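You operate a simulated robot arm through the tools that you are given. There is no shell and no other tool.

Carry out the task below with a simulated robot arm. There is one attempt and no reset: what you move stays moved.

Task
Load nests one to three with the covers that the short sheet lists.
Fine: first line to nest one, and so on; the cover left in nest one goes back to the supply tray first; each lies flat in its nest.

Only the result counts: the job must be done as asked and must still hold three seconds after the hand-in. Knocking over, shifting, dropping, spilling or breaking anything else fails it. Lids that push on must go on centred and level and be pressed home; caps that screw on are set level and turned clockwise until they are tight. Flat cloth is picked up by pressing the open fingertips on it (5 to 10 N) and closing them slowly along it; thin cloth reads only 2 to 8 mm in the jaws.

Robot
A 7-joint arm with a two-finger parallel gripper, fixed in place. Base frame: the origin is at the foot of the arm, x ahead of it, y to its left, z up; the work surface is at about z = 0.8. Readings come in m, degrees, newtons and seconds.
Its first joint turns from -166.0 to 166.0 degrees. Payload 4.4 kg.
Tool frame: the origin (TCP) lies between the finger pads and is the grasp point; the fingertips stand 0.023 m ahead of it; z points along the fingers, y is the line along which they close. The gripper opens to 0.094 m. The fingers are 0.038 m wide and 0.01 m thick; the gripper's body (0.054 by 0.096 m) begins 0.039 m behind the TCP.
Orientation is that of the tool frame in the base frame, as a unit quaternion [w, x, y, z]. With the fingers straight down and closing along the base's y, the tool's x points along the base's -x, its y along +y and its z along -z.

Tools
- The arm moves only by the tool send_rows. Its arguments are lists of equal length, an entry for each row: "rot": the turn, a rotation vector about the base's x, y, z in units of 4 degrees (1.0 is 4 degrees), a list of three; "xyz": the shift along the base's x, y, z in units of 20 mm (1.0 is 20 mm), a list of three; "gripper": the opening, from 0 (shut) to 1 (fully open). In form: {"rot": [[wx, wy, wz], ...], "xyz": [[tx, ty, tz], ...], "gripper": [gripper, ...]}. A call has 1 to 20 rows; each row shifts and turns the commanded pose from where the row before left it. A call with a number of a shift or a turn outside -1 to 1 is refused whole. Each row takes 0.2 s and may step no farther than 0.05 m and 8.6 degrees from the row before; otherwise, or with a gripper value out of range, the whole call is refused. Where a pose cannot be reached the arm comes as near as it can. A force on the tool above 40 N (or 10 N above the force at the start of the call, whichever is more), or a blocked arm, ends the call early, and 0.2 s more pass. Each finger travels about 0.072 m/s and halts on what it meets, pressing with about 36 N; the grip force reading is that of the motor and also rises with nothing between the fingers. The clock runs only during rows and for 0.2 s after the last one: add rows that do not move to give the fingers time. The reply holds the time, the measured pose of the TCP, the force on the tool along the base axes, the opening and the grip force, in the units named above and with some noise, with the torque about the TCP (base axes, N m) and any sound that the robot's microphone picked up.
- Cameras (640 x 400 px; columns grow to the right, rows downward): "scene" is fixed at [0.0501, -0.5014, 1.5392]; the picture's right is [0.85, -0.52, 0.00], its down [-0.34, -0.56, -0.76] and it looks along [0.39, 0.65, -0.65] (base axes); focal length 322 px, centre (320, 200). "wrist" rides on the gripper at [0.086, 0.016, -0.075] in the tool frame; the picture's right is [-0.18, 0.98, 0.00], its down [-0.58, -0.11, -0.81] and it looks along [-0.79, -0.15, 0.59] (tool axes); focal length 243 px, centre (320, 200). There is no depth. A picture from a camera that has moved, and an enlarged one, comes with that camera's place and axes in the base frame and with its lens.
- get_image(camera): a new picture of that camera. The clock stands still meanwhile.
- close_up(camera, box): a new picture of the part [left, top, right, bottom] of that camera's present view, enlarged. The clock stands still meanwhile.
- finish_job(): hands the job in; it is judged then, once.

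Places have to be worked out from the pictures, the camera data and where the tool is seen. Open the gripper and draw the arm clear of the work before you hand the job in, unless the task says otherwise.

The tools are called by a JSON object that holds its "fn" and its "kwargs". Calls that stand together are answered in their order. send_rows: Moves the arm, as the interface text tells. Its arguments: {"type":"object","properties":{"rot":{"type":"array","items":{"type":"array","items":{"type":"number"}}},"xyz":{"type":"array","items":{"type":"array","items":{"type":"number"}}},"gripper":{"type":"array","items":{"type":"number"}}},"required":["rot","xyz","gripper"]} The other tools are called the same way: get_image (camera) takes a picture; close_up (camera, box) takes an enlarged picture of a part of a camera's view; finish_job () hands the job in.

At the start:

```text
time: 0.0
tcp_pos: [0.5301, 0.5262, 1.0346]
tcp_rot: [0.0, 0.0, 1.0, 0.0]
contact_force: [-0.2, -0.2, -1.1]
wrist_torque: [-0.01, 0.0, -0.01]
finger_gap: 0.0938
grasp_force: 0.0
```

scene: 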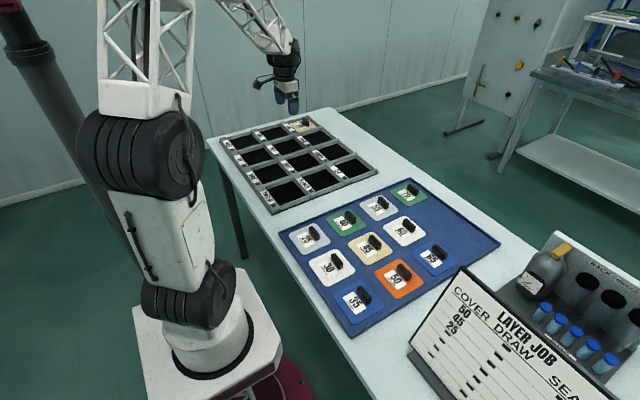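
wrist: 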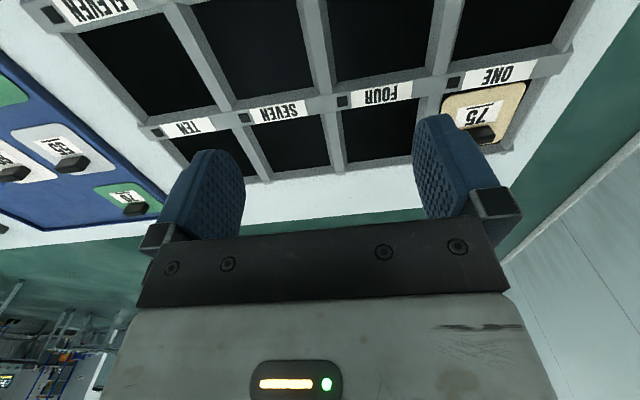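

I'll take enlarged pictures first to read the short sheet, the covers and the nests.

{"fn": "close_up", "kwargs": {"camera": "scene", "box": [410, 230, 640, 400]}}

{"fn": "close_up", "kwargs": {"camera": "scene", "box": [270, 170, 510, 340]}}

{"fn": "close_up", "kwargs": {"camera": "scene", "box": [200, 90, 390, 220]}}

{"fn": "close_up", "kwargs": {"camera": "wrist", "box": [0, 0, 640, 240]}}

```text
2.35 times, centred on (525, 315) of scene
camera zoom: at [0.0501, -0.5014, 1.5392], right [0.85, -0.52, 0.0], down [-0.34, -0.56, -0.76], along [0.39, 0.65, -0.65], focal length 757 px, centre (-162, -71)
```

zoom: 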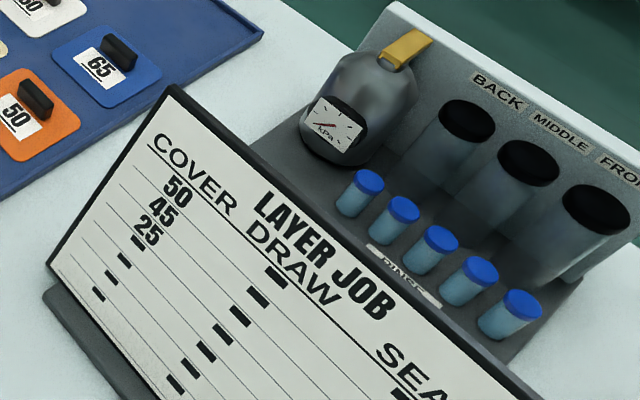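

```text
2.35 times, centred on (390, 255) of scene
camera zoom: at [0.0501, -0.5014, 1.5392], right [0.85, -0.52, 0.0], down [-0.34, -0.56, -0.76], along [0.39, 0.65, -0.65], focal length 757 px, centre (155, 71)
```

zoom: 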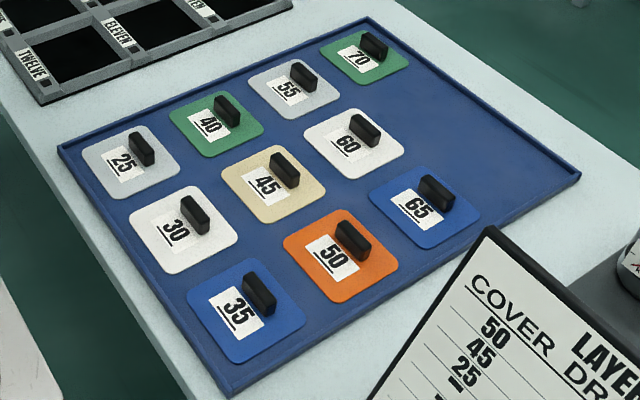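

```text
3.08 times, centred on (295, 155) of scene
camera zoom: at [0.0501, -0.5014, 1.5392], right [0.85, -0.52, 0.0], down [-0.34, -0.56, -0.76], along [0.39, 0.65, -0.65], focal length 990 px, centre (397, 338)
```

zoom: 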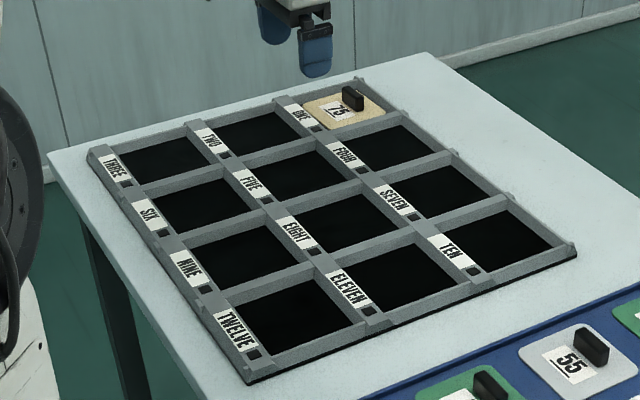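

```text
1.00 times, centred on (320, 120) of wrist (not enlarged: the box is as wide or as high as the picture)
camera zoom: at [0.4445, 0.542, 1.1082], right [0.18, 0.98, 0.0], down [0.58, -0.11, 0.81], along [0.79, -0.15, -0.59], focal length 243 px, centre (320, 280)
```

zoom: 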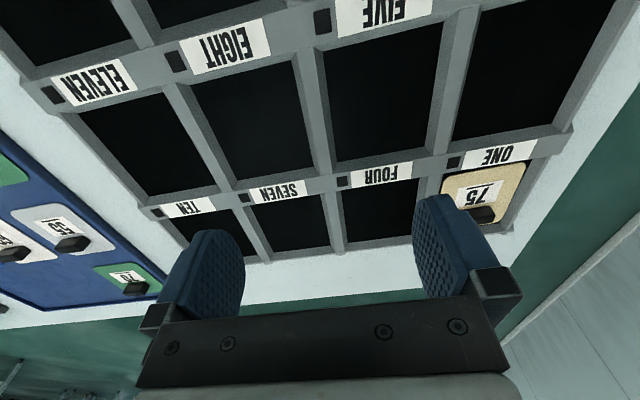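

The sheet's cover column reads 50, 45, 25. The 75 is in nest one, and the tray has empty space beside the 70. The handles look thin along x, so I turn the hand 90 degrees about z. That closes the fingers along x and points the wrist camera toward the nests.

{"fn": "send_rows", "kwargs": {"rot": [[0, 0, 1], [0, 0, 1], [0, 0, 1], [0, 0, 1], [0, 0, 1], [0, 0, 1], [0, 0, 1], [0, 0, 1], [0, 0, 1], [0, 0, 1], [0, 0, 1], [0, 0, 1], [0, 0, 1], [0, 0, 1], [0, 0, 1], [0, 0, 1], [0, 0, 1], [0, 0, 1], [0, 0, 1], [0, 0, 1]], "xyz": [[0, 0, 0], [0, 0, 0], [0, 0, 0], [0, 0, 0], [0, 0, 0], [0, 0, 0], [0, 0, 0], [0, 0, 0], [0, 0, 0], [0, 0, 0], [0, 0, 0], [0, 0, 0], [0, 0, 0], [0, 0, 0], [0, 0, 0], [0, 0, 0], [0, 0, 0], [0, 0, 0], [0, 0, 0], [0, 0, 0]], "gripper": [1, 1, 1, 1, 1, 1, 1, 1, 1, 1, 1, 1, 1, 1, 1, 1, 1, 1, 1, 1]}}

```text
time: 4.2
tcp_pos: [0.5311, 0.527, 1.0332]
tcp_rot: [0.0, -0.643, 0.766, 0.0]
contact_force: [-0.3, 0.0, 0.3]
wrist_torque: [-0.02, 0.01, -0.01]
finger_gap: 0.0943
grasp_force: 0.1
```

The 80-degree turn went cleanly. I finish the last 10 degrees and look.

{"fn": "send_rows", "kwargs": {"rot": [[0, 0, 1], [0, 0, 1], [0, 0, 0.5], [0, 0, 0], [0, 0, 0]], "xyz": [[0.5, 0, 0], [1, 0, 0], [1, 0, 0], [0.5, 0, 0], [0, 0, 0]], "gripper": [1, 1, 1, 1, 1]}}

{"fn": "get_image", "kwargs": {"camera": "wrist"}}

{"fn": "get_image", "kwargs": {"camera": "scene"}}

```text
time: 5.4
tcp_pos: [0.5908, 0.5256, 1.0343]
tcp_rot: [0.0, -0.707, 0.707, 0.0]
contact_force: [-0.4, -0.2, 0.3]
wrist_torque: [0.0, 0.01, -0.02]
finger_gap: 0.0942
grasp_force: 0.0
```

```text
taken
camera wrist: at [0.5752, 0.4392, 1.1079], right [-0.98, 0.18, 0.0], down [0.11, 0.58, 0.81], along [0.15, 0.79, -0.59], focal length 243 px, centre (320, 200)
```

wrist: 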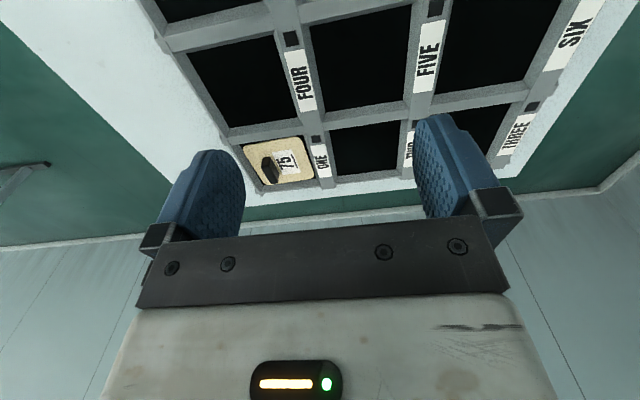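

```text
taken
```

scene: 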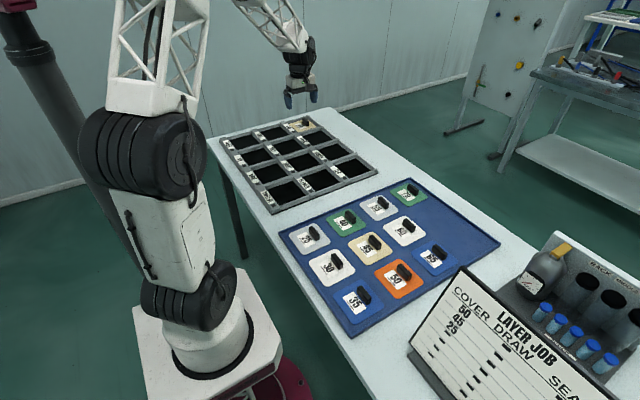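

The nests now show upside-down in the wrist view. I enlarge it to pin down the handle and the nest walls.

{"fn": "close_up", "kwargs": {"camera": "wrist", "box": [220, 100, 380, 200]}}

{"fn": "close_up", "kwargs": {"camera": "wrist", "box": [140, 0, 640, 220]}}

{"fn": "close_up", "kwargs": {"camera": "scene", "box": [260, 105, 340, 155]}}

```text
4.00 times, centred on (300, 150) of wrist
camera zoom: at [0.5752, 0.4392, 1.1079], right [-0.98, 0.18, 0.0], down [0.11, 0.58, 0.81], along [0.15, 0.79, -0.59], focal length 970 px, centre (400, 400)
```

zoom: 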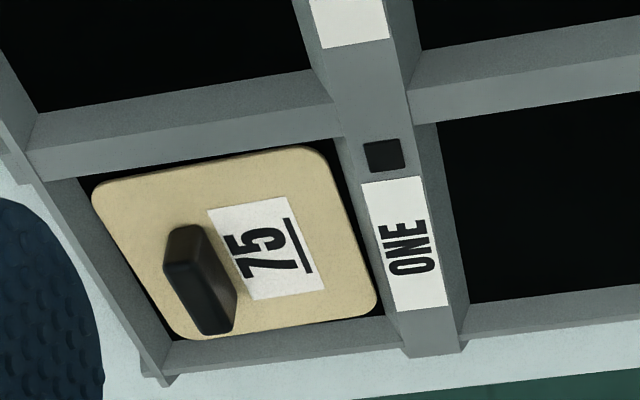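

```text
1.28 times, centred on (390, 110) of wrist
camera zoom: at [0.5752, 0.4392, 1.1079], right [-0.98, 0.18, 0.0], down [0.11, 0.58, 0.81], along [0.15, 0.79, -0.59], focal length 311 px, centre (230, 315)
```

zoom: 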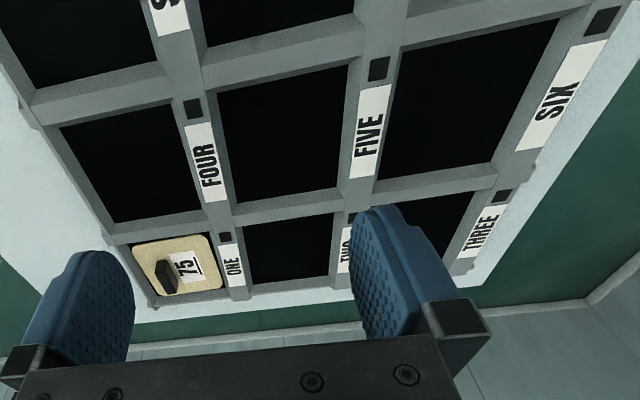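

```text
8.00 times, centred on (300, 130) of scene
camera zoom: at [0.0501, -0.5014, 1.5392], right [0.85, -0.52, 0.0], down [-0.34, -0.56, -0.76], along [0.39, 0.65, -0.65], focal length 2574 px, centre (480, 760)
```

zoom: 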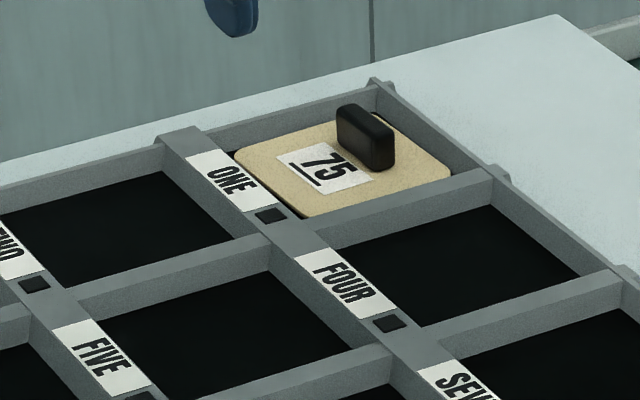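

The handle is a bar roughly 40 by 17 by 25 mm, long along y, at about (0.717, 0.727). I bring the camera closer to measure it better.

{"fn": "send_rows", "kwargs": {"rot": [[0, 0, 0], [0, 0, 0], [0, 0, 0], [0, 0, 0], [0, 0, 0], [0, 0, 0], [0, 0, 0], [0, 0, 0]], "xyz": [[0.78, 0.53, -0.6], [0.78, 0.53, -0.6], [0.78, 0.53, -0.6], [0.78, 0.53, -0.6], [0.78, 0.53, -0.6], [0.78, 0.53, -0.6], [0.78, 0.53, -0.6], [0, 0, 0]], "gripper": [1, 1, 1, 1, 1, 1, 1, 1]}}

{"fn": "get_image", "kwargs": {"camera": "wrist"}}

{"fn": "close_up", "kwargs": {"camera": "wrist", "box": [240, 50, 480, 200]}}

```text
time: 7.2
tcp_pos: [0.7002, 0.5999, 0.9495]
tcp_rot: [0.0, 0.707, -0.707, 0.0]
contact_force: [-0.7, 0.2, -1.2]
wrist_torque: [0.02, 0.0, -0.02]
finger_gap: 0.094
grasp_force: 0.0
```

```text
taken
camera wrist: at [0.684, 0.5131, 1.0235], right [-0.98, 0.18, 0.0], down [0.11, 0.58, 0.81], along [0.15, 0.79, -0.59], focal length 243 px, centre (320, 200)
```

wrist: 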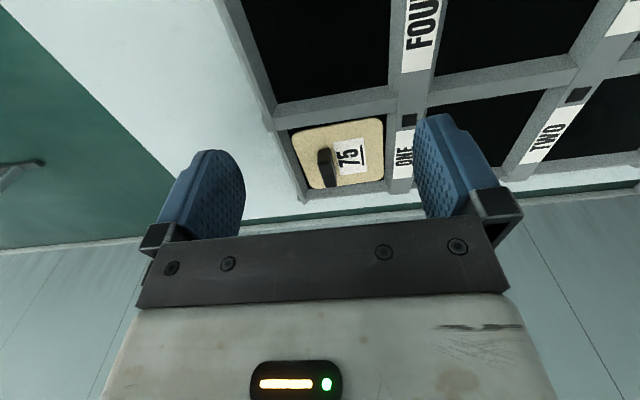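

```text
2.67 times, centred on (360, 125) of wrist
camera zoom: at [0.684, 0.5131, 1.0235], right [-0.98, 0.18, 0.0], down [0.11, 0.58, 0.81], along [0.15, 0.79, -0.59], focal length 647 px, centre (213, 400)
```

zoom: 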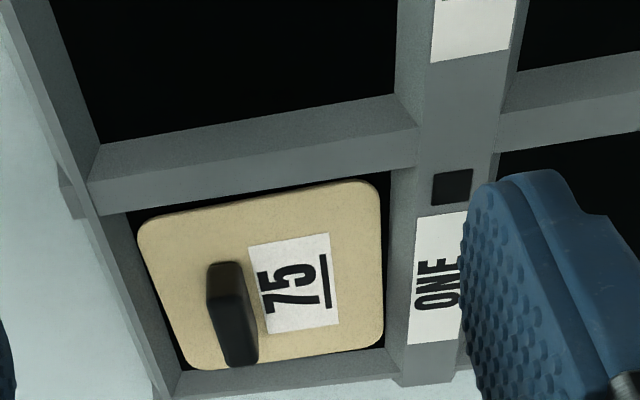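

From this view the cover in nest one spans x 0.646–0.747 and y 0.67–0.773. Its handle is centred near (0.713, 0.722), with its top at z ≈ 0.834. That is just beyond straight-down reach, so I tilt the tool outward about x by 20 degrees, narrow the gripper, and hover above it.

{"fn": "send_rows", "kwargs": {"rot": [[1, 0, 0], [1, 0, 0], [1, 0, 0], [1, 0, 0], [1, 0, 0], [0, 0, 0], [0, 0, 0], [0, 0, 0]], "xyz": [[0, 0.3, 0], [0.1, 0.9, -0.4], [0.15, 0.9, -0.5], [0.15, 0.9, -0.5], [0.15, 1, -0.5], [0.1, 1, -0.6], [0, 0, 0], [0, 0, 0]], "gripper": [0.45, 0.45, 0.45, 0.45, 0.45, 0.45, 0.45, 0.45]}}

{"fn": "get_image", "kwargs": {"camera": "wrist"}}

{"fn": "close_up", "kwargs": {"camera": "scene", "box": [240, 65, 368, 145]}}

```text
time: 9.0
tcp_pos: [0.713, 0.6999, 0.9004]
tcp_rot: [0.123, -0.696, 0.697, 0.123]
contact_force: [-0.3, 0.3, -0.4]
wrist_torque: [-0.03, 0.02, -0.01]
finger_gap: 0.0422
grasp_force: 0.1
```

```text
taken
camera wrist: at [0.6965, 0.5927, 0.9396], right [-0.98, 0.17, 0.06], down [0.11, 0.27, 0.96], along [0.15, 0.95, -0.28], focal length 243 px, centre (320, 200)
```

wrist: 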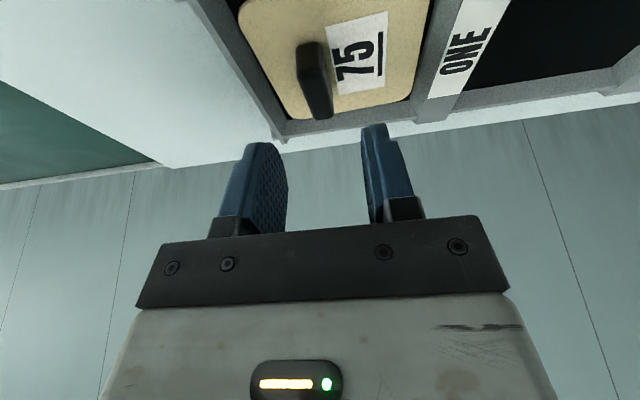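

```text
5.00 times, centred on (304, 105) of scene
camera zoom: at [0.0501, -0.5014, 1.5392], right [0.85, -0.52, 0.0], down [-0.34, -0.56, -0.76], along [0.39, 0.65, -0.65], focal length 1609 px, centre (400, 675)
```

zoom: 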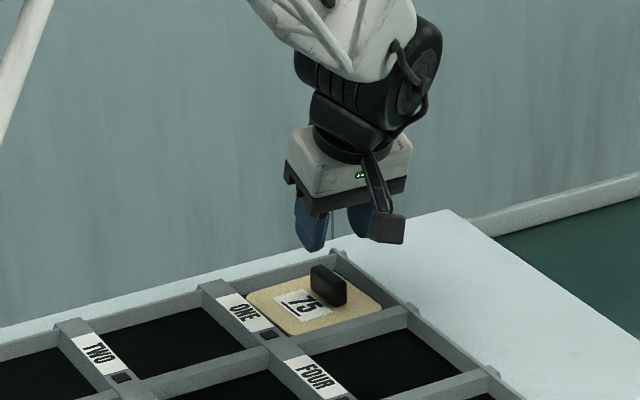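

The arm reaches the tilted pose exactly, and the closer view confirms the handle at about (0.713, 0.720). I move over it and descend to TCP z ≈ 0.849 with the fingers straddling the bar, then check.

{"fn": "send_rows", "kwargs": {"rot": [[0, 0, 0], [0, 0, 0], [0, 0, 0], [0, 0, 0], [0, 0, 0], [0, 0, 0]], "xyz": [[0, 0.6, 0], [0, 0, -0.8], [0, 0, -0.8], [0, 0, -0.6], [0, 0, -0.35], [0, 0, 0]], "gripper": [0.45, 0.45, 0.45, 0.45, 0.45, 0.45]}}

{"fn": "get_image", "kwargs": {"camera": "wrist"}}

{"fn": "close_up", "kwargs": {"camera": "scene", "box": [260, 85, 356, 145]}}

```text
time: 10.4
tcp_pos: [0.712, 0.7124, 0.8499]
tcp_rot: [0.123, -0.696, 0.697, 0.123]
contact_force: [0.0, 0.1, 0.2]
wrist_torque: [0.03, 0.01, 0.0]
finger_gap: 0.042
grasp_force: 0.0
```

```text
taken
camera wrist: at [0.6966, 0.6052, 0.8893], right [-0.98, 0.17, 0.06], down [0.11, 0.27, 0.96], along [0.15, 0.95, -0.28], focal length 243 px, centre (320, 200)
```

wrist: 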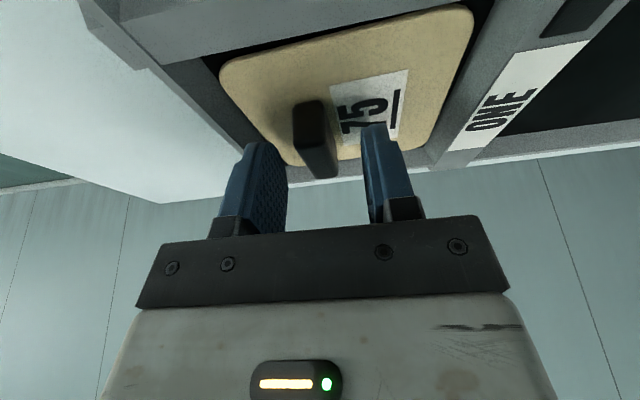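

```text
6.67 times, centred on (308, 115) of scene
camera zoom: at [0.0501, -0.5014, 1.5392], right [0.85, -0.52, 0.0], down [-0.34, -0.56, -0.76], along [0.39, 0.65, -0.65], focal length 2145 px, centre (400, 767)
```

zoom: 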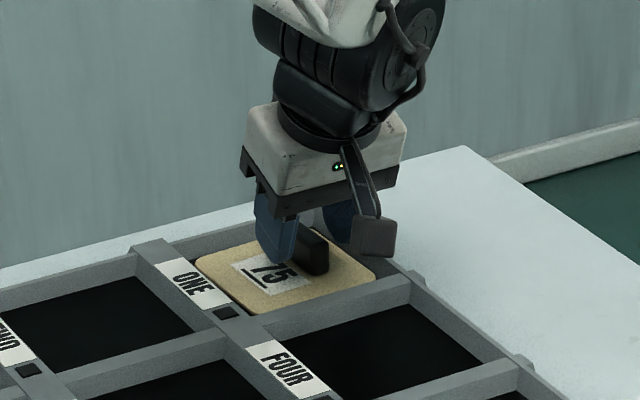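

The fingers straddle the handle, which sits about 2–3 mm to the +x side. I shift by 2 mm, lower by 3 mm and close.

{"fn": "send_rows", "kwargs": {"rot": [[0, 0, 0], [0, 0, 0], [0, 0, 0], [0, 0, 0], [0, 0, 0], [0, 0, 0], [0, 0, 0]], "xyz": [[0.12, 0, 0], [0, 0, -0.15], [0, 0, 0], [0, 0, 0], [0, 0, 0], [0, 0, 0], [0, 0, 0]], "gripper": [0.45, 0.45, 0.3, 0.2, 0.1, 0, 0]}}

{"fn": "get_image", "kwargs": {"camera": "wrist"}}

```text
time: 12.0
tcp_pos: [0.7146, 0.7127, 0.846]
tcp_rot: [-0.123, 0.697, -0.696, -0.123]
contact_force: [0.6, 0.4, 1.7]
wrist_torque: [-0.02, 0.02, -0.01]
finger_gap: 0.0154
grasp_force: 36.3
```

```text
taken
camera wrist: at [0.6991, 0.6052, 0.8863], right [-0.98, 0.17, 0.06], down [0.11, 0.27, 0.96], along [0.15, 0.95, -0.28], focal length 243 px, centre (320, 200)
```

wrist: 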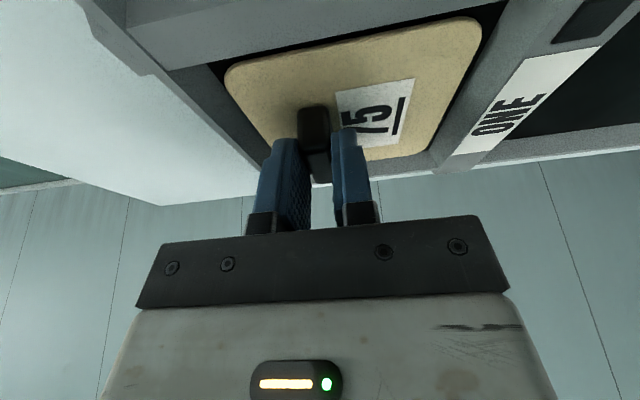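

Gripped: 15.4 mm gap and 36 N. I lift straight up, slowly at first, and check that the cover came along.

{"fn": "send_rows", "kwargs": {"rot": [[0, 0, 0], [0, 0, 0], [0, 0, 0], [0, 0, 0], [0, 0, 0], [0, 0, 0], [0, 0, 0], [0, 0, 0]], "xyz": [[0, 0, 0.2], [0, 0, 0.4], [0, 0, 0.6], [0, 0, 0.8], [0, 0, 1], [0, 0, 1], [0, 0, 1], [0, 0, 0]], "gripper": [0, 0, 0, 0, 0, 0, 0, 0]}}

{"fn": "get_image", "kwargs": {"camera": "wrist"}}

{"fn": "close_up", "kwargs": {"camera": "scene", "box": [200, 65, 392, 185]}}

```text
time: 13.8
tcp_pos: [0.7163, 0.7123, 0.9452]
tcp_rot: [0.123, -0.696, 0.697, 0.123]
contact_force: [-0.4, 0.2, -2.1]
wrist_torque: [0.02, -0.03, -0.02]
finger_gap: 0.0153
grasp_force: 36.2
```

```text
taken
camera wrist: at [0.6996, 0.6048, 0.9861], right [-0.98, 0.17, 0.06], down [0.11, 0.27, 0.96], along [0.15, 0.95, -0.28], focal length 243 px, centre (320, 200)
```

wrist: 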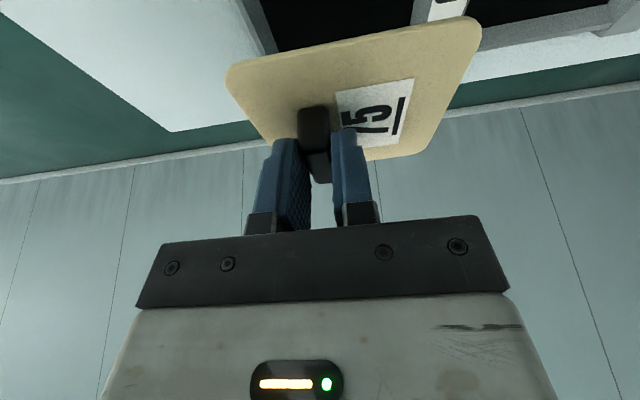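

```text
3.33 times, centred on (296, 125) of scene
camera zoom: at [0.0501, -0.5014, 1.5392], right [0.85, -0.52, 0.0], down [-0.34, -0.56, -0.76], along [0.39, 0.65, -0.65], focal length 1072 px, centre (400, 450)
```

zoom: 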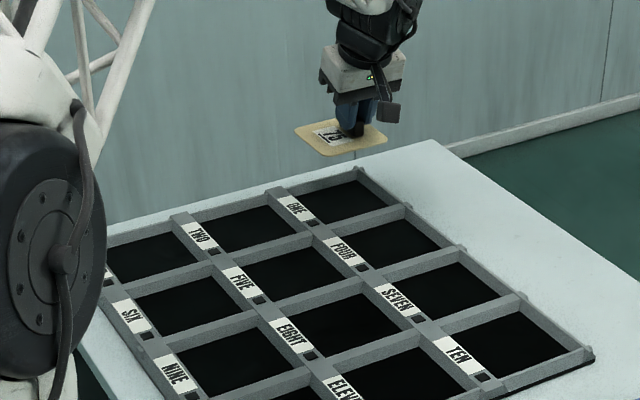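

The cover is held level and firm. I carry it at this height toward the empty tray slot next to 70, which I estimate at handle (0.782, −0.042).

{"fn": "send_rows", "kwargs": {"rot": [[0, 0, 0], [0, 0, 0], [0, 0, 0], [0, 0, 0], [0, 0, 0], [0, 0, 0], [0, 0, 0], [0, 0, 0], [0, 0, 0], [0, 0, 0], [0, 0, 0], [0, 0, 0], [0, 0, 0], [0, 0, 0], [0, 0, 0], [0, 0, 0], [0, 0, 0], [0, 0, 0], [0, 0, 0], [0, 0, 0]], "xyz": [[0, -0.4, 0], [0, -0.7, 0], [0, -1, 0], [0, -1, 0], [0, -1, 0], [0, -1, 0], [0, -1, 0], [0, -1, 0], [0.1, -1, 0], [0.1, -1, 0], [0.1, -1, 0], [0.1, -1, 0], [0.1, -1, 0], [0.1, -1, 0], [0.1, -1, 0], [0.1, -1, 0], [0.1, -1, 0], [0.1, -1, 0], [0.1, -1, 0], [0.1, -1, 0]], "gripper": [0, 0, 0, 0, 0, 0, 0, 0, 0, 0, 0, 0, 0, 0, 0, 0, 0, 0, 0, 0]}}

{"fn": "send_rows", "kwargs": {"rot": [[0, 0, 0], [0, 0, 0], [0, 0, 0], [0, 0, 0], [0, 0, 0], [0, 0, 0], [0, 0, 0], [0, 0, 0], [0, 0, 0], [0, 0, 0], [0, 0, 0], [0, 0, 0], [0, 0, 0], [0, 0, 0]], "xyz": [[0.2, -1, 0], [0.2, -1, 0], [0.2, -1, 0], [0.2, -1, 0], [0.2, -1, 0], [0.2, -1, 0], [0.2, -1, 0], [0.2, -1, 0], [0.2, -1, 0], [0.1, -1, 0], [0, -0.7, 0], [0, -0.4, 0], [0, 0, 0], [0, 0, 0]], "gripper": [0, 0, 0, 0, 0, 0, 0, 0, 0, 0, 0, 0, 0, 0]}}

{"fn": "get_image", "kwargs": {"camera": "wrist"}}

{"fn": "get_image", "kwargs": {"camera": "scene"}}

```text
time: 18.0
tcp_pos: [0.7385, 0.3297, 0.9464]
tcp_rot: [0.122, -0.696, 0.697, 0.123]
contact_force: [-0.3, -0.2, -1.0]
wrist_torque: [0.03, -0.01, 0.0]
finger_gap: 0.015
grasp_force: 36.0
```

```text
time: 21.0
tcp_pos: [0.7764, 0.108, 0.9465]
tcp_rot: [0.123, -0.696, 0.697, 0.123]
contact_force: [0.0, 1.6, -1.7]
wrist_torque: [0.02, -0.03, 0.0]
finger_gap: 0.0151
grasp_force: 36.1
```

```text
taken
camera wrist: at [0.7615, 0.0012, 0.9856], right [-0.98, 0.17, 0.06], down [0.11, 0.27, 0.96], along [0.15, 0.95, -0.28], focal length 243 px, centre (320, 200)
```

wrist: 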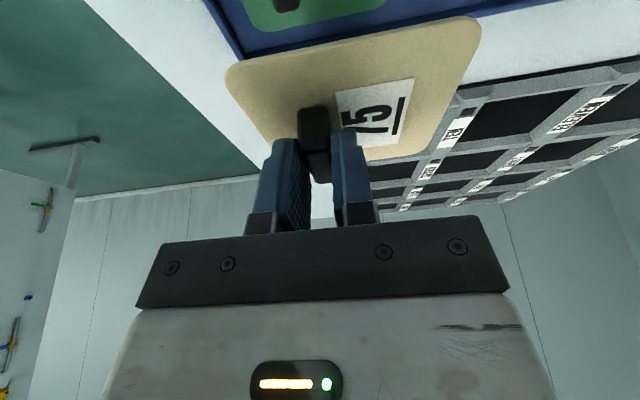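

```text
taken
```

scene: 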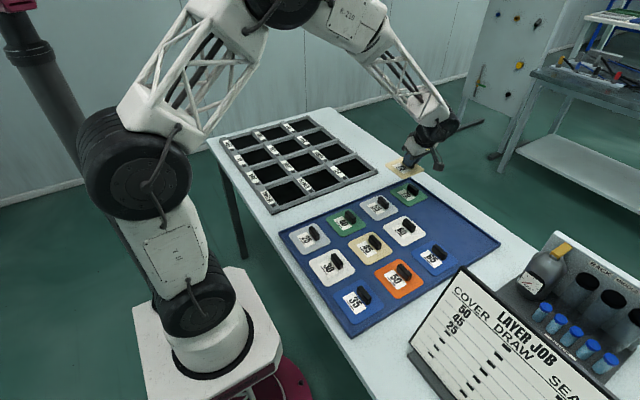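

Now at (0.776, 0.108), just short of the 70. I carry on in −y past the 70's handle, well above it, to TCP (0.782, −0.05).

{"fn": "send_rows", "kwargs": {"rot": [[0, 0, 0], [0, 0, 0], [0, 0, 0], [0, 0, 0], [0, 0, 0], [0, 0, 0], [0, 0, 0], [0, 0, 0], [0, 0, 0], [0, 0, 0], [0, 0, 0]], "xyz": [[0.1, -0.5, 0], [0.1, -0.9, 0], [0.1, -1, 0], [0, -1, 0], [0, -1, 0], [0, -1, 0], [0, -1, 0], [0, -1, 0], [0, -0.5, 0], [0, 0, 0], [0, 0, 0]], "gripper": [0, 0, 0, 0, 0, 0, 0, 0, 0, 0, 0]}}

{"fn": "get_image", "kwargs": {"camera": "wrist"}}

{"fn": "close_up", "kwargs": {"camera": "scene", "box": [350, 130, 510, 230]}}

```text
time: 23.4
tcp_pos: [0.7834, -0.0491, 0.9456]
tcp_rot: [-0.123, 0.697, -0.696, -0.123]
contact_force: [-0.1, 0.6, -1.3]
wrist_torque: [0.0, -0.01, -0.03]
finger_gap: 0.0151
grasp_force: 36.4
```

```text
taken
camera wrist: at [0.7673, -0.1568, 0.986], right [-0.98, 0.17, 0.06], down [0.11, 0.27, 0.96], along [0.15, 0.95, -0.28], focal length 243 px, centre (320, 200)
```

wrist: 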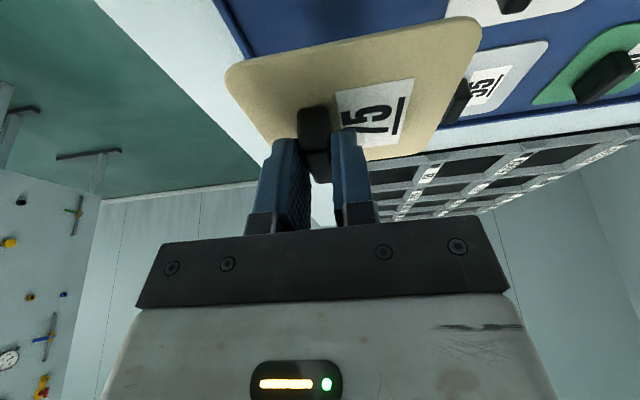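

```text
4.00 times, centred on (430, 180) of scene
camera zoom: at [0.0501, -0.5014, 1.5392], right [0.85, -0.52, 0.0], down [-0.34, -0.56, -0.76], along [0.39, 0.65, -0.65], focal length 1287 px, centre (-120, 280)
```

zoom: 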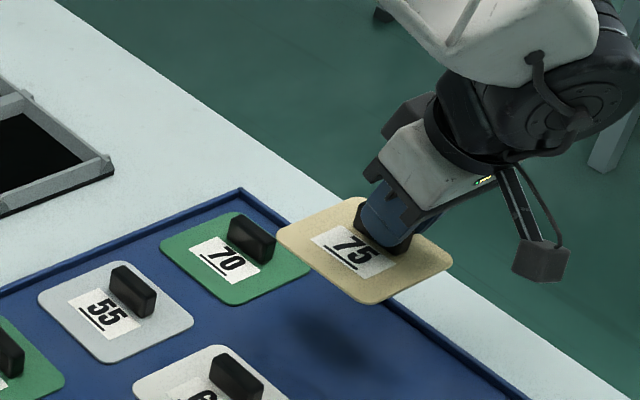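

The position over the empty slot is good, with about 27 mm to the 70 and clear of the rim. I lower it, slowing near the expected contact height.

{"fn": "send_rows", "kwargs": {"rot": [[0, 0, 0], [0, 0, 0], [0, 0, 0], [0, 0, 0], [0, 0, 0], [0, 0, 0], [0, 0, 0]], "xyz": [[0, 0, -0.6], [0, 0, -1], [0, 0, -1], [0, 0, -1], [0, 0, -0.6], [0, 0, -0.3], [0, 0, 0]], "gripper": [0, 0, 0, 0, 0, 0, 0]}}

{"fn": "close_up", "kwargs": {"camera": "scene", "box": [350, 130, 510, 230]}}

```text
time: 25.0
tcp_pos: [0.7831, -0.0495, 0.8555]
tcp_rot: [-0.123, 0.697, -0.696, -0.124]
contact_force: [1.0, 0.1, -1.2]
wrist_torque: [-0.02, 0.01, 0.02]
finger_gap: 0.0153
grasp_force: 36.1
```

```text
4.00 times, centred on (430, 180) of scene
camera zoom: at [0.0501, -0.5014, 1.5392], right [0.85, -0.52, 0.0], down [-0.34, -0.56, -0.76], along [0.39, 0.65, -0.65], focal length 1287 px, centre (-120, 280)
```

zoom: 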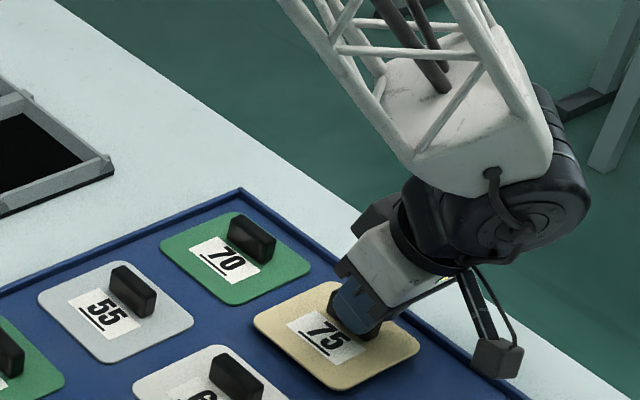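

No contact yet at z 0.8555. I lower in 2 mm steps and watch the force.

{"fn": "send_rows", "kwargs": {"rot": [[0, 0, 0], [0, 0, 0], [0, 0, 0], [0, 0, 0], [0, 0, 0]], "xyz": [[0, 0, -0.1], [0, 0, -0.1], [0, 0, -0.1], [0, 0, -0.05], [0, 0, 0]], "gripper": [0, 0, 0, 0, 0]}}

```text
time: 26.2
tcp_pos: [0.7836, -0.0497, 0.848]
tcp_rot: [0.123, -0.696, 0.697, 0.123]
contact_force: [0.1, 0.2, -0.7]
wrist_torque: [0.0, 0.01, 0.02]
finger_gap: 0.0156
grasp_force: 36.0
```

Still no contact at 0.848, so I continue down in 1 mm steps.

{"fn": "send_rows", "kwargs": {"rot": [[0, 0, 0], [0, 0, 0], [0, 0, 0], [0, 0, 0], [0, 0, 0]], "xyz": [[0, 0, -0.05], [0, 0, -0.05], [0, 0, -0.05], [0, 0, 0], [0, 0, 0]], "gripper": [0, 0, 0, 0, 0]}}

```text
time: 27.4
tcp_pos: [0.7843, -0.0495, 0.8458]
tcp_rot: [-0.123, 0.697, -0.696, -0.123]
contact_force: [0.0, -0.1, 8.2]
wrist_torque: [0.21, -0.01, 0.02]
finger_gap: 0.0151
grasp_force: 36.4
```

Contact: 8 N upward at z 0.8458, the same height as in the nest. I open the fingers partway and lift off.

{"fn": "send_rows", "kwargs": {"rot": [[0, 0, 0], [0, 0, 0], [0, 0, 0], [0, 0, 0], [0, 0, 0], [0, 0, 0], [0, 0, 0], [0, 0, 0]], "xyz": [[0, 0, 0.04], [0, 0, 0], [0, 0, 0], [0, 0, 0], [0, 0, 0.5], [0, 0, 0.8], [0, 0, 1], [0, 0, 1]], "gripper": [0, 0.2, 0.4, 0.45, 0.45, 0.45, 0.45, 0.45]}}

{"fn": "close_up", "kwargs": {"camera": "scene", "box": [350, 130, 510, 230]}}

```text
time: 29.2
tcp_pos: [0.785, -0.05, 0.9126]
tcp_rot: [-0.123, 0.696, -0.696, -0.123]
contact_force: [0.2, 0.2, 0.7]
wrist_torque: [0.01, 0.01, 0.0]
finger_gap: 0.0425
grasp_force: 0.1
```

```text
4.00 times, centred on (430, 180) of scene
camera zoom: at [0.0501, -0.5014, 1.5392], right [0.85, -0.52, 0.0], down [-0.34, -0.56, -0.76], along [0.39, 0.65, -0.65], focal length 1287 px, centre (-120, 280)
```

zoom: 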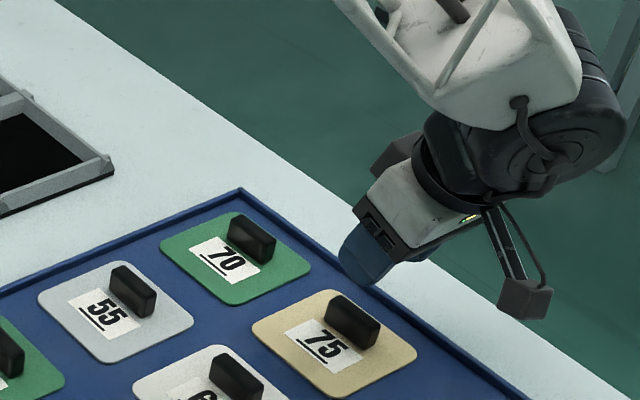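

The 75 is back in the tray and flat. The sheet's easel sits near y ≈ −0.29, so a hand leaning toward −y with the camera on that side would be risky at cover 50. I yaw back 90 degrees, which swings the lean to +x with the camera on the −x side, while moving to a viewpoint near cover 50. The plan is then to grip its handle lengthwise.

{"fn": "send_rows", "kwargs": {"rot": [[0, 0, -1], [0, 0, -1], [0, 0, -1], [0, 0, -1], [0, 0, -1], [0, 0, -1], [0, 0, -1], [0, 0, -1], [0, 0, -1], [0, 0, -1], [0, 0, -1], [0, 0, -1], [0, 0, -1], [0, 0, -1], [0, 0, -1], [0, 0, -1], [0, 0, -1], [0, 0, -1], [0, 0, -1], [0, 0, -1]], "xyz": [[0, 0, 1], [0, 0, 1], [0, 0, 1], [-0.5, 0, 0.5], [-1, 0, 0], [-1, 0, 0], [-1, 0, 0], [-1, 0, 0], [-1, 0, 0], [-1, 0, 0], [-1, -0.3, 0], [-1, -0.4, 0], [-1, -0.4, 0], [-1, -0.4, 0], [-1, -0.5, 0], [-1, -0.5, 0], [-1, -0.5, 0], [-1, -0.5, 0], [-1, -0.5, 0], [-1, -0.5, 0]], "gripper": [0.65, 0.65, 0.65, 0.65, 0.65, 0.65, 0.65, 0.65, 0.65, 0.65, 0.65, 0.65, 0.65, 0.65, 0.65, 0.65, 0.65, 0.65, 0.65, 0.65]}}

{"fn": "send_rows", "kwargs": {"rot": [[0, 0, -1], [0, 0, -1], [0, 0, -0.5], [0, 0, 0], [0, 0, 0]], "xyz": [[-0.2, -0.5, 0], [-0.1, -0.5, 0], [0, -0.4, -0.3], [0, 0, 0], [0, 0, 0]], "gripper": [0.65, 0.65, 0.65, 0.65, 0.65]}}

{"fn": "get_image", "kwargs": {"camera": "wrist"}}

{"fn": "get_image", "kwargs": {"camera": "scene"}}

```text
time: 33.4
tcp_pos: [0.4536, -0.1395, 0.9826]
tcp_rot: [0.173, -0.085, 0.981, 0.016]
contact_force: [0.6, -1.5, -0.1]
wrist_torque: [0.01, 0.0, 0.03]
finger_gap: 0.0608
grasp_force: 0.0
```

```text
time: 34.6
tcp_pos: [0.4479, -0.1674, 0.9768]
tcp_rot: [0.174, -0.001, 0.985, 0.0]
contact_force: [0.0, -0.7, 0.0]
wrist_torque: [0.01, -0.01, 0.02]
finger_gap: 0.0611
grasp_force: 0.1
```

```text
taken
camera wrist: at [0.3407, -0.1515, 1.0168], right [0.17, 0.98, 0.06], down [0.27, -0.11, 0.96], along [0.95, -0.15, -0.28], focal length 243 px, centre (320, 200)
```

wrist: 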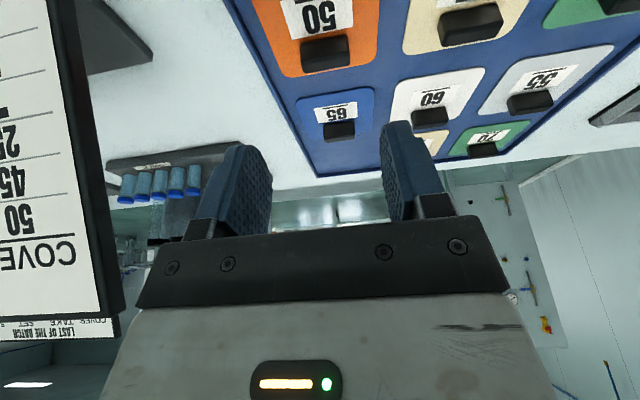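

```text
taken
```

scene: 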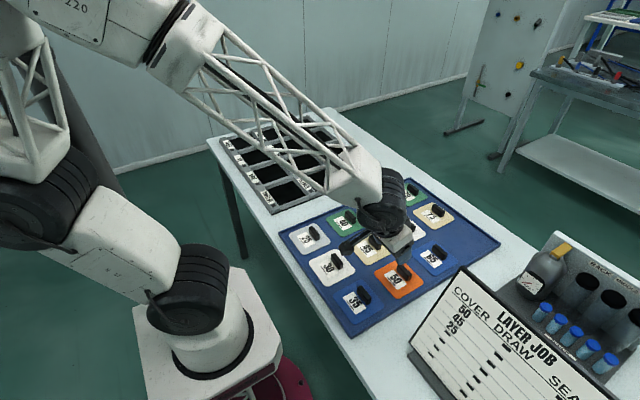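

Important: behind the LAYER JOB board there is another sheet, "LAST OF THE BATCH". I enlarge it before choosing any covers.

{"fn": "close_up", "kwargs": {"camera": "wrist", "box": [0, 280, 160, 380]}}

{"fn": "close_up", "kwargs": {"camera": "wrist", "box": [0, 0, 320, 200]}}

```text
4.00 times, centred on (80, 330) of wrist
camera zoom: at [0.3407, -0.1515, 1.0168], right [0.17, 0.98, 0.06], down [0.27, -0.11, 0.96], along [0.95, -0.15, -0.28], focal length 970 px, centre (1280, -320)
```

zoom: 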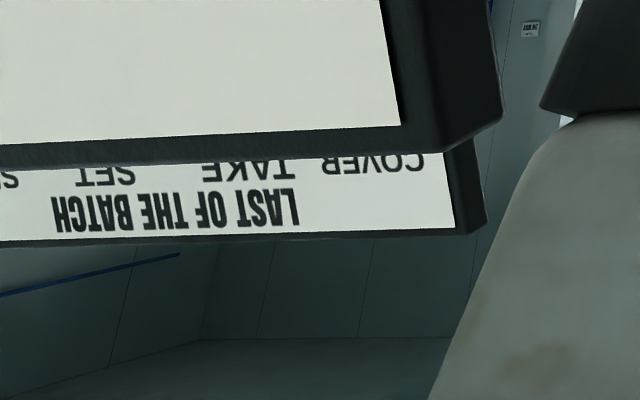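

```text
2.00 times, centred on (160, 100) of wrist
camera zoom: at [0.3407, -0.1515, 1.0168], right [0.17, 0.98, 0.06], down [0.27, -0.11, 0.96], along [0.95, -0.15, -0.28], focal length 485 px, centre (640, 400)
```

zoom: 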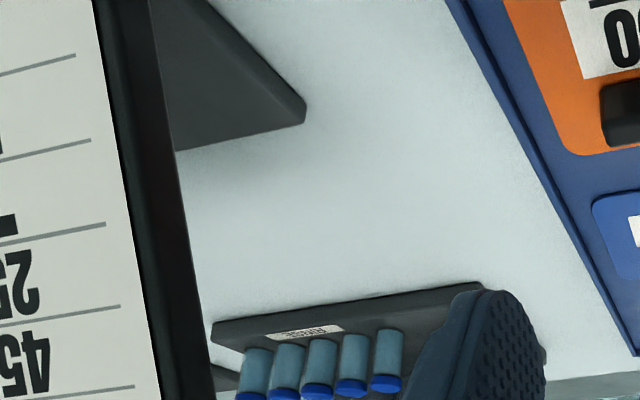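

A second sheet exists farther back, titled "LAST OF THE BATCH", and most of it is hidden behind the first. I need to read it before deciding which is the "short" one, so I raise the arm and move to look at it from above the first board.

{"fn": "send_rows", "kwargs": {"rot": [[0, 0, 0], [0, 0, 0], [0, 0, 0], [0, 0, 0], [0, 0, 0], [0, 0, 0], [0, 0, 0], [0, 0, 0], [0, 0, 0], [0, 0, 0], [0, 0, 0], [0, 0, 0], [0, 0, 0], [0, 0, 0], [0, 0, 0], [0, 0, 0], [0, 0, 0], [0, 0, 0], [0, 0, 0], [0, 0, 0]], "xyz": [[0, 0, 1], [0, 0, 1], [0, 0, 1], [0, 0, 1], [0, 0, 1], [0, 0, 1], [0, 0, 1], [0, 0, 1], [-0.3, 0, 1], [-0.4, -0.5, 1], [-0.4, -1, 1], [-0.4, -1, 1], [-0.4, -1, 1], [-0.4, -1, 1], [-0.4, -1, 1], [-0.4, -1, 1], [-0.4, -1, 1], [-0.4, -1, 0.5], [-0.4, -1, 0], [0, -0.5, 0]], "gripper": [1, 1, 1, 1, 1, 1, 1, 1, 1, 1, 1, 1, 1, 1, 1, 1, 1, 1, 1, 1]}}

{"fn": "get_image", "kwargs": {"camera": "wrist"}}

```text
time: 38.0
tcp_pos: [0.4255, -0.2213, 1.302]
tcp_rot: [0.181, -0.084, 0.98, 0.009]
contact_force: [0.5, 0.9, -0.6]
wrist_torque: [-0.02, -0.01, -0.01]
finger_gap: 0.094
grasp_force: 0.0
stopped in row 17: the arm was blocked; the commanded pose is now the measured one
```

```text
taken
camera wrist: at [0.3162, -0.2252, 1.3405], right [0.0, 1.0, 0.05], down [0.27, -0.05, 0.96], along [0.96, 0.01, -0.27], focal length 243 px, centre (320, 200)
```

wrist: 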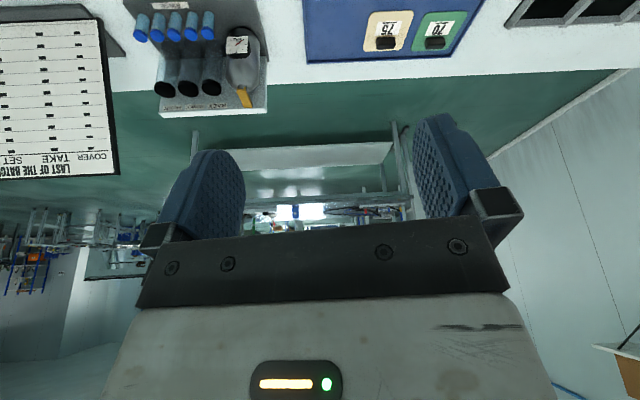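

The arm hit a joint limit, with no contact force, but the second sheet is now fully in view. I enlarge it.

{"fn": "close_up", "kwargs": {"camera": "wrist", "box": [0, 0, 140, 190]}}

{"fn": "get_image", "kwargs": {"camera": "scene"}}

```text
2.11 times, centred on (70, 95) of wrist
camera zoom: at [0.3162, -0.2252, 1.3405], right [0.0, 1.0, 0.05], down [0.27, -0.05, 0.96], along [0.96, 0.01, -0.27], focal length 511 px, centre (846, 421)
```

zoom: 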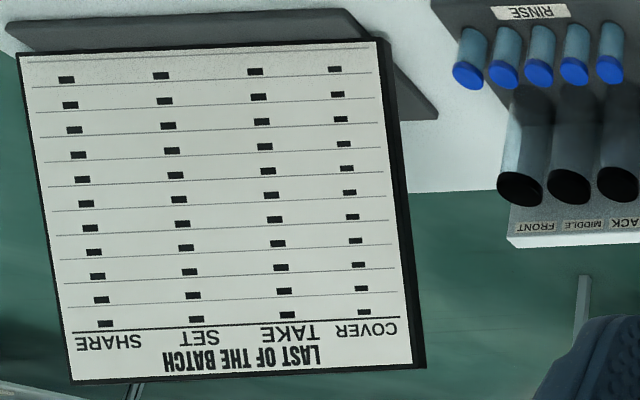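

```text
taken
```

scene: 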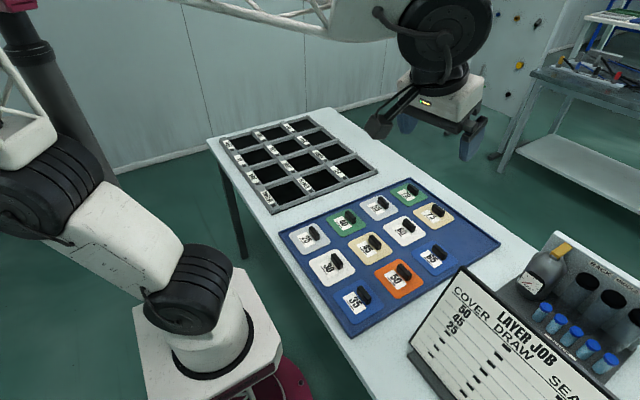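

{"fn": "close_up", "kwargs": {"camera": "wrist", "box": [60, 10, 130, 90]}}

{"fn": "close_up", "kwargs": {"camera": "wrist", "box": [60, 80, 130, 170]}}

{"fn": "close_up", "kwargs": {"camera": "scene", "box": [400, 260, 600, 400]}}

```text
5.00 times, centred on (95, 50) of wrist
camera zoom: at [0.3162, -0.2252, 1.3405], right [0.0, 1.0, 0.05], down [0.27, -0.05, 0.96], along [0.96, 0.01, -0.27], focal length 1213 px, centre (1445, 950)
```

zoom: 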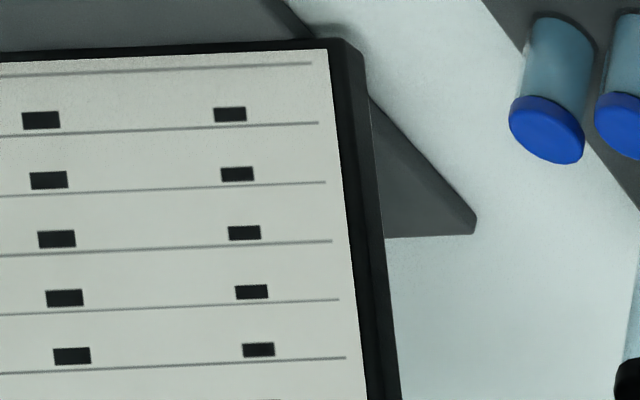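

```text
4.44 times, centred on (95, 125) of wrist
camera zoom: at [0.3162, -0.2252, 1.3405], right [0.0, 1.0, 0.05], down [0.27, -0.05, 0.96], along [0.96, 0.01, -0.27], focal length 1078 px, centre (1320, 533)
```

zoom: 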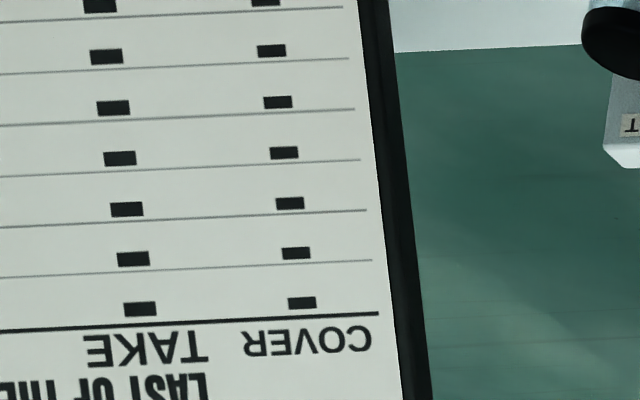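

```text
2.86 times, centred on (500, 330) of scene
camera zoom: at [0.0501, -0.5014, 1.5392], right [0.85, -0.52, 0.0], down [-0.34, -0.56, -0.76], along [0.39, 0.65, -0.65], focal length 919 px, centre (-194, -171)
```

zoom: 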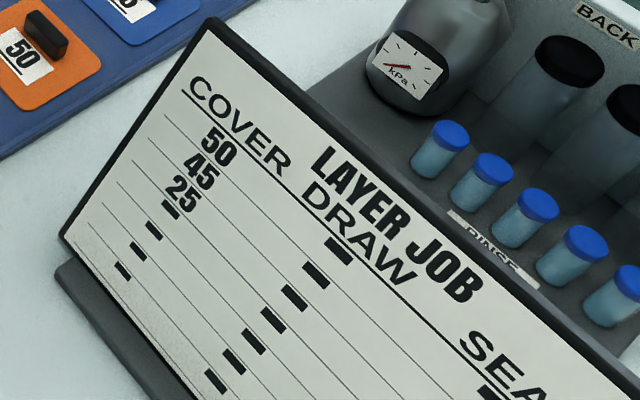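

LAYER JOB is the short sheet: seven lines, listing 50, 45 and 25. The LAST OF THE BATCH sheet has eleven lines and only dashes. So 50 goes to nest one, 45 to nest two and 25 to nest three. I go back to the hover near cover 50 and restore the orientation.

{"fn": "send_rows", "kwargs": {"rot": [[0, 0, 0], [0, 0, 0], [0, 0, 0], [0, 0, 0], [0, 0, 0], [0, 0, 0], [0, 0, 0], [0, 0, 0], [0, 0, 0], [0, 0, 0], [0, 0, 0], [0, 0, 0], [0, 0, 0], [0.04, 0.06, -0.6], [0.04, 0.06, -0.6], [0.04, 0.06, -0.6], [0.04, 0.05, -0.62], [0, 0, 0], [0, 0, 0]], "xyz": [[0.3, 0.7, 0], [0.3, 0.7, 0], [0.3, 0.7, 0], [0.3, 0.6, -0.5], [0, 0, -1], [0, 0, -1], [0, 0, -1], [0, 0, -1], [0, 0, -1], [0, 0, -1], [0, 0, -1], [0, 0, -1], [0, 0, -1], [0, 0, -1], [0, 0, -1], [0, 0, -1], [0, 0, -1], [0, 0, -1], [0, 0, 0]], "gripper": [0.65, 0.65, 0.65, 0.65, 0.65, 0.65, 0.65, 0.65, 0.65, 0.65, 0.65, 0.65, 0.65, 0.65, 0.65, 0.65, 0.65, 0.65, 0.65]}}

{"fn": "close_up", "kwargs": {"camera": "wrist", "box": [220, 0, 540, 200]}}

```text
time: 42.0
tcp_pos: [0.4461, -0.1709, 1.0121]
tcp_rot: [0.173, 0.004, 0.985, 0.0]
contact_force: [-0.1, 0.6, 0.1]
wrist_torque: [0.02, -0.01, 0.01]
finger_gap: 0.0611
grasp_force: 0.1
```

```text
2.00 times, centred on (380, 100) of wrist
camera zoom: at [0.3403, -0.1558, 1.0517], right [0.18, 0.98, 0.06], down [0.27, -0.11, 0.96], along [0.95, -0.16, -0.29], focal length 485 px, centre (200, 400)
```

zoom: 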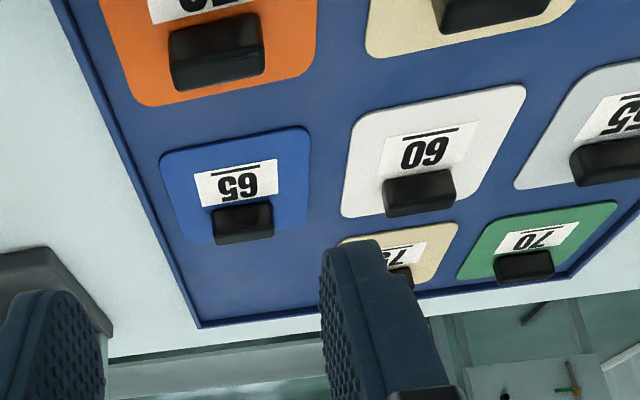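

The short-sheet covers are settled. Cover 50's handle is at about (0.519, −0.166). I correct the small yaw error and hover above it at z ≈ 0.90 with the fingers closing along y.

{"fn": "send_rows", "kwargs": {"rot": [[0, 0, 0.11], [0, 0, 0], [0, 0, 0], [0, 0, 0], [0, 0, 0], [0, 0, 0], [0, 0, 0], [0, 0, 0]], "xyz": [[0.5, 0.05, -0.9], [0.6, 0.05, -1], [0.6, 0.05, -1], [0.6, 0.05, -1], [0.6, 0.05, -1], [0.3, 0, -0.7], [0, 0, 0], [0, 0, 0]], "gripper": [0.65, 0.65, 0.65, 0.65, 0.65, 0.65, 0.65, 0.65]}}

{"fn": "get_image", "kwargs": {"camera": "wrist"}}

{"fn": "close_up", "kwargs": {"camera": "scene", "box": [320, 210, 480, 310]}}

```text
time: 43.8
tcp_pos: [0.5109, -0.1666, 0.8997]
tcp_rot: [0.173, 0.0, 0.985, 0.0]
contact_force: [0.0, 0.0, -0.7]
wrist_torque: [0.02, 0.04, 0.02]
finger_gap: 0.061
grasp_force: 0.1
```

```text
taken
camera wrist: at [0.4039, -0.1515, 0.9396], right [0.17, 0.98, 0.06], down [0.27, -0.11, 0.96], along [0.95, -0.15, -0.29], focal length 243 px, centre (320, 200)
```

wrist: 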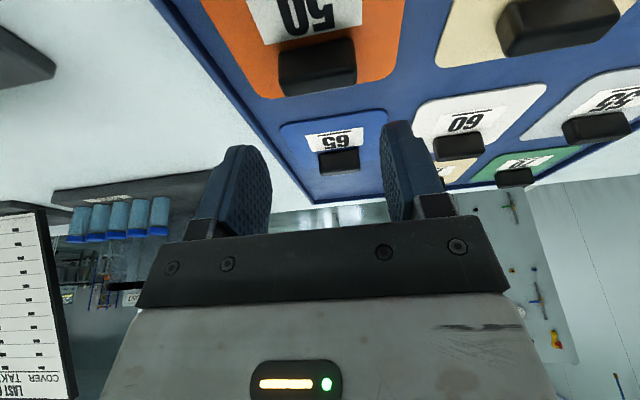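

```text
4.00 times, centred on (400, 260) of scene
camera zoom: at [0.0501, -0.5014, 1.5392], right [0.85, -0.52, 0.0], down [-0.34, -0.56, -0.76], along [0.39, 0.65, -0.65], focal length 1287 px, centre (0, -40)
```

zoom: 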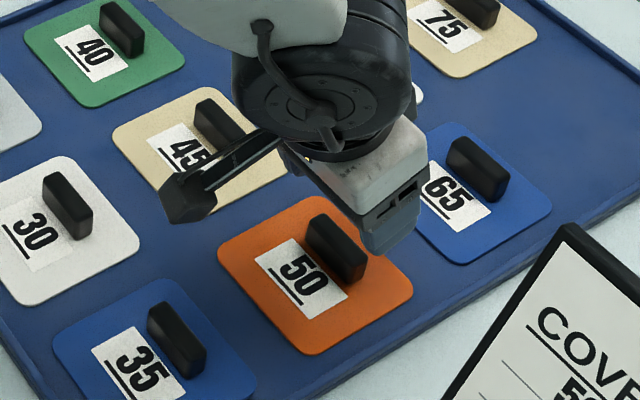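

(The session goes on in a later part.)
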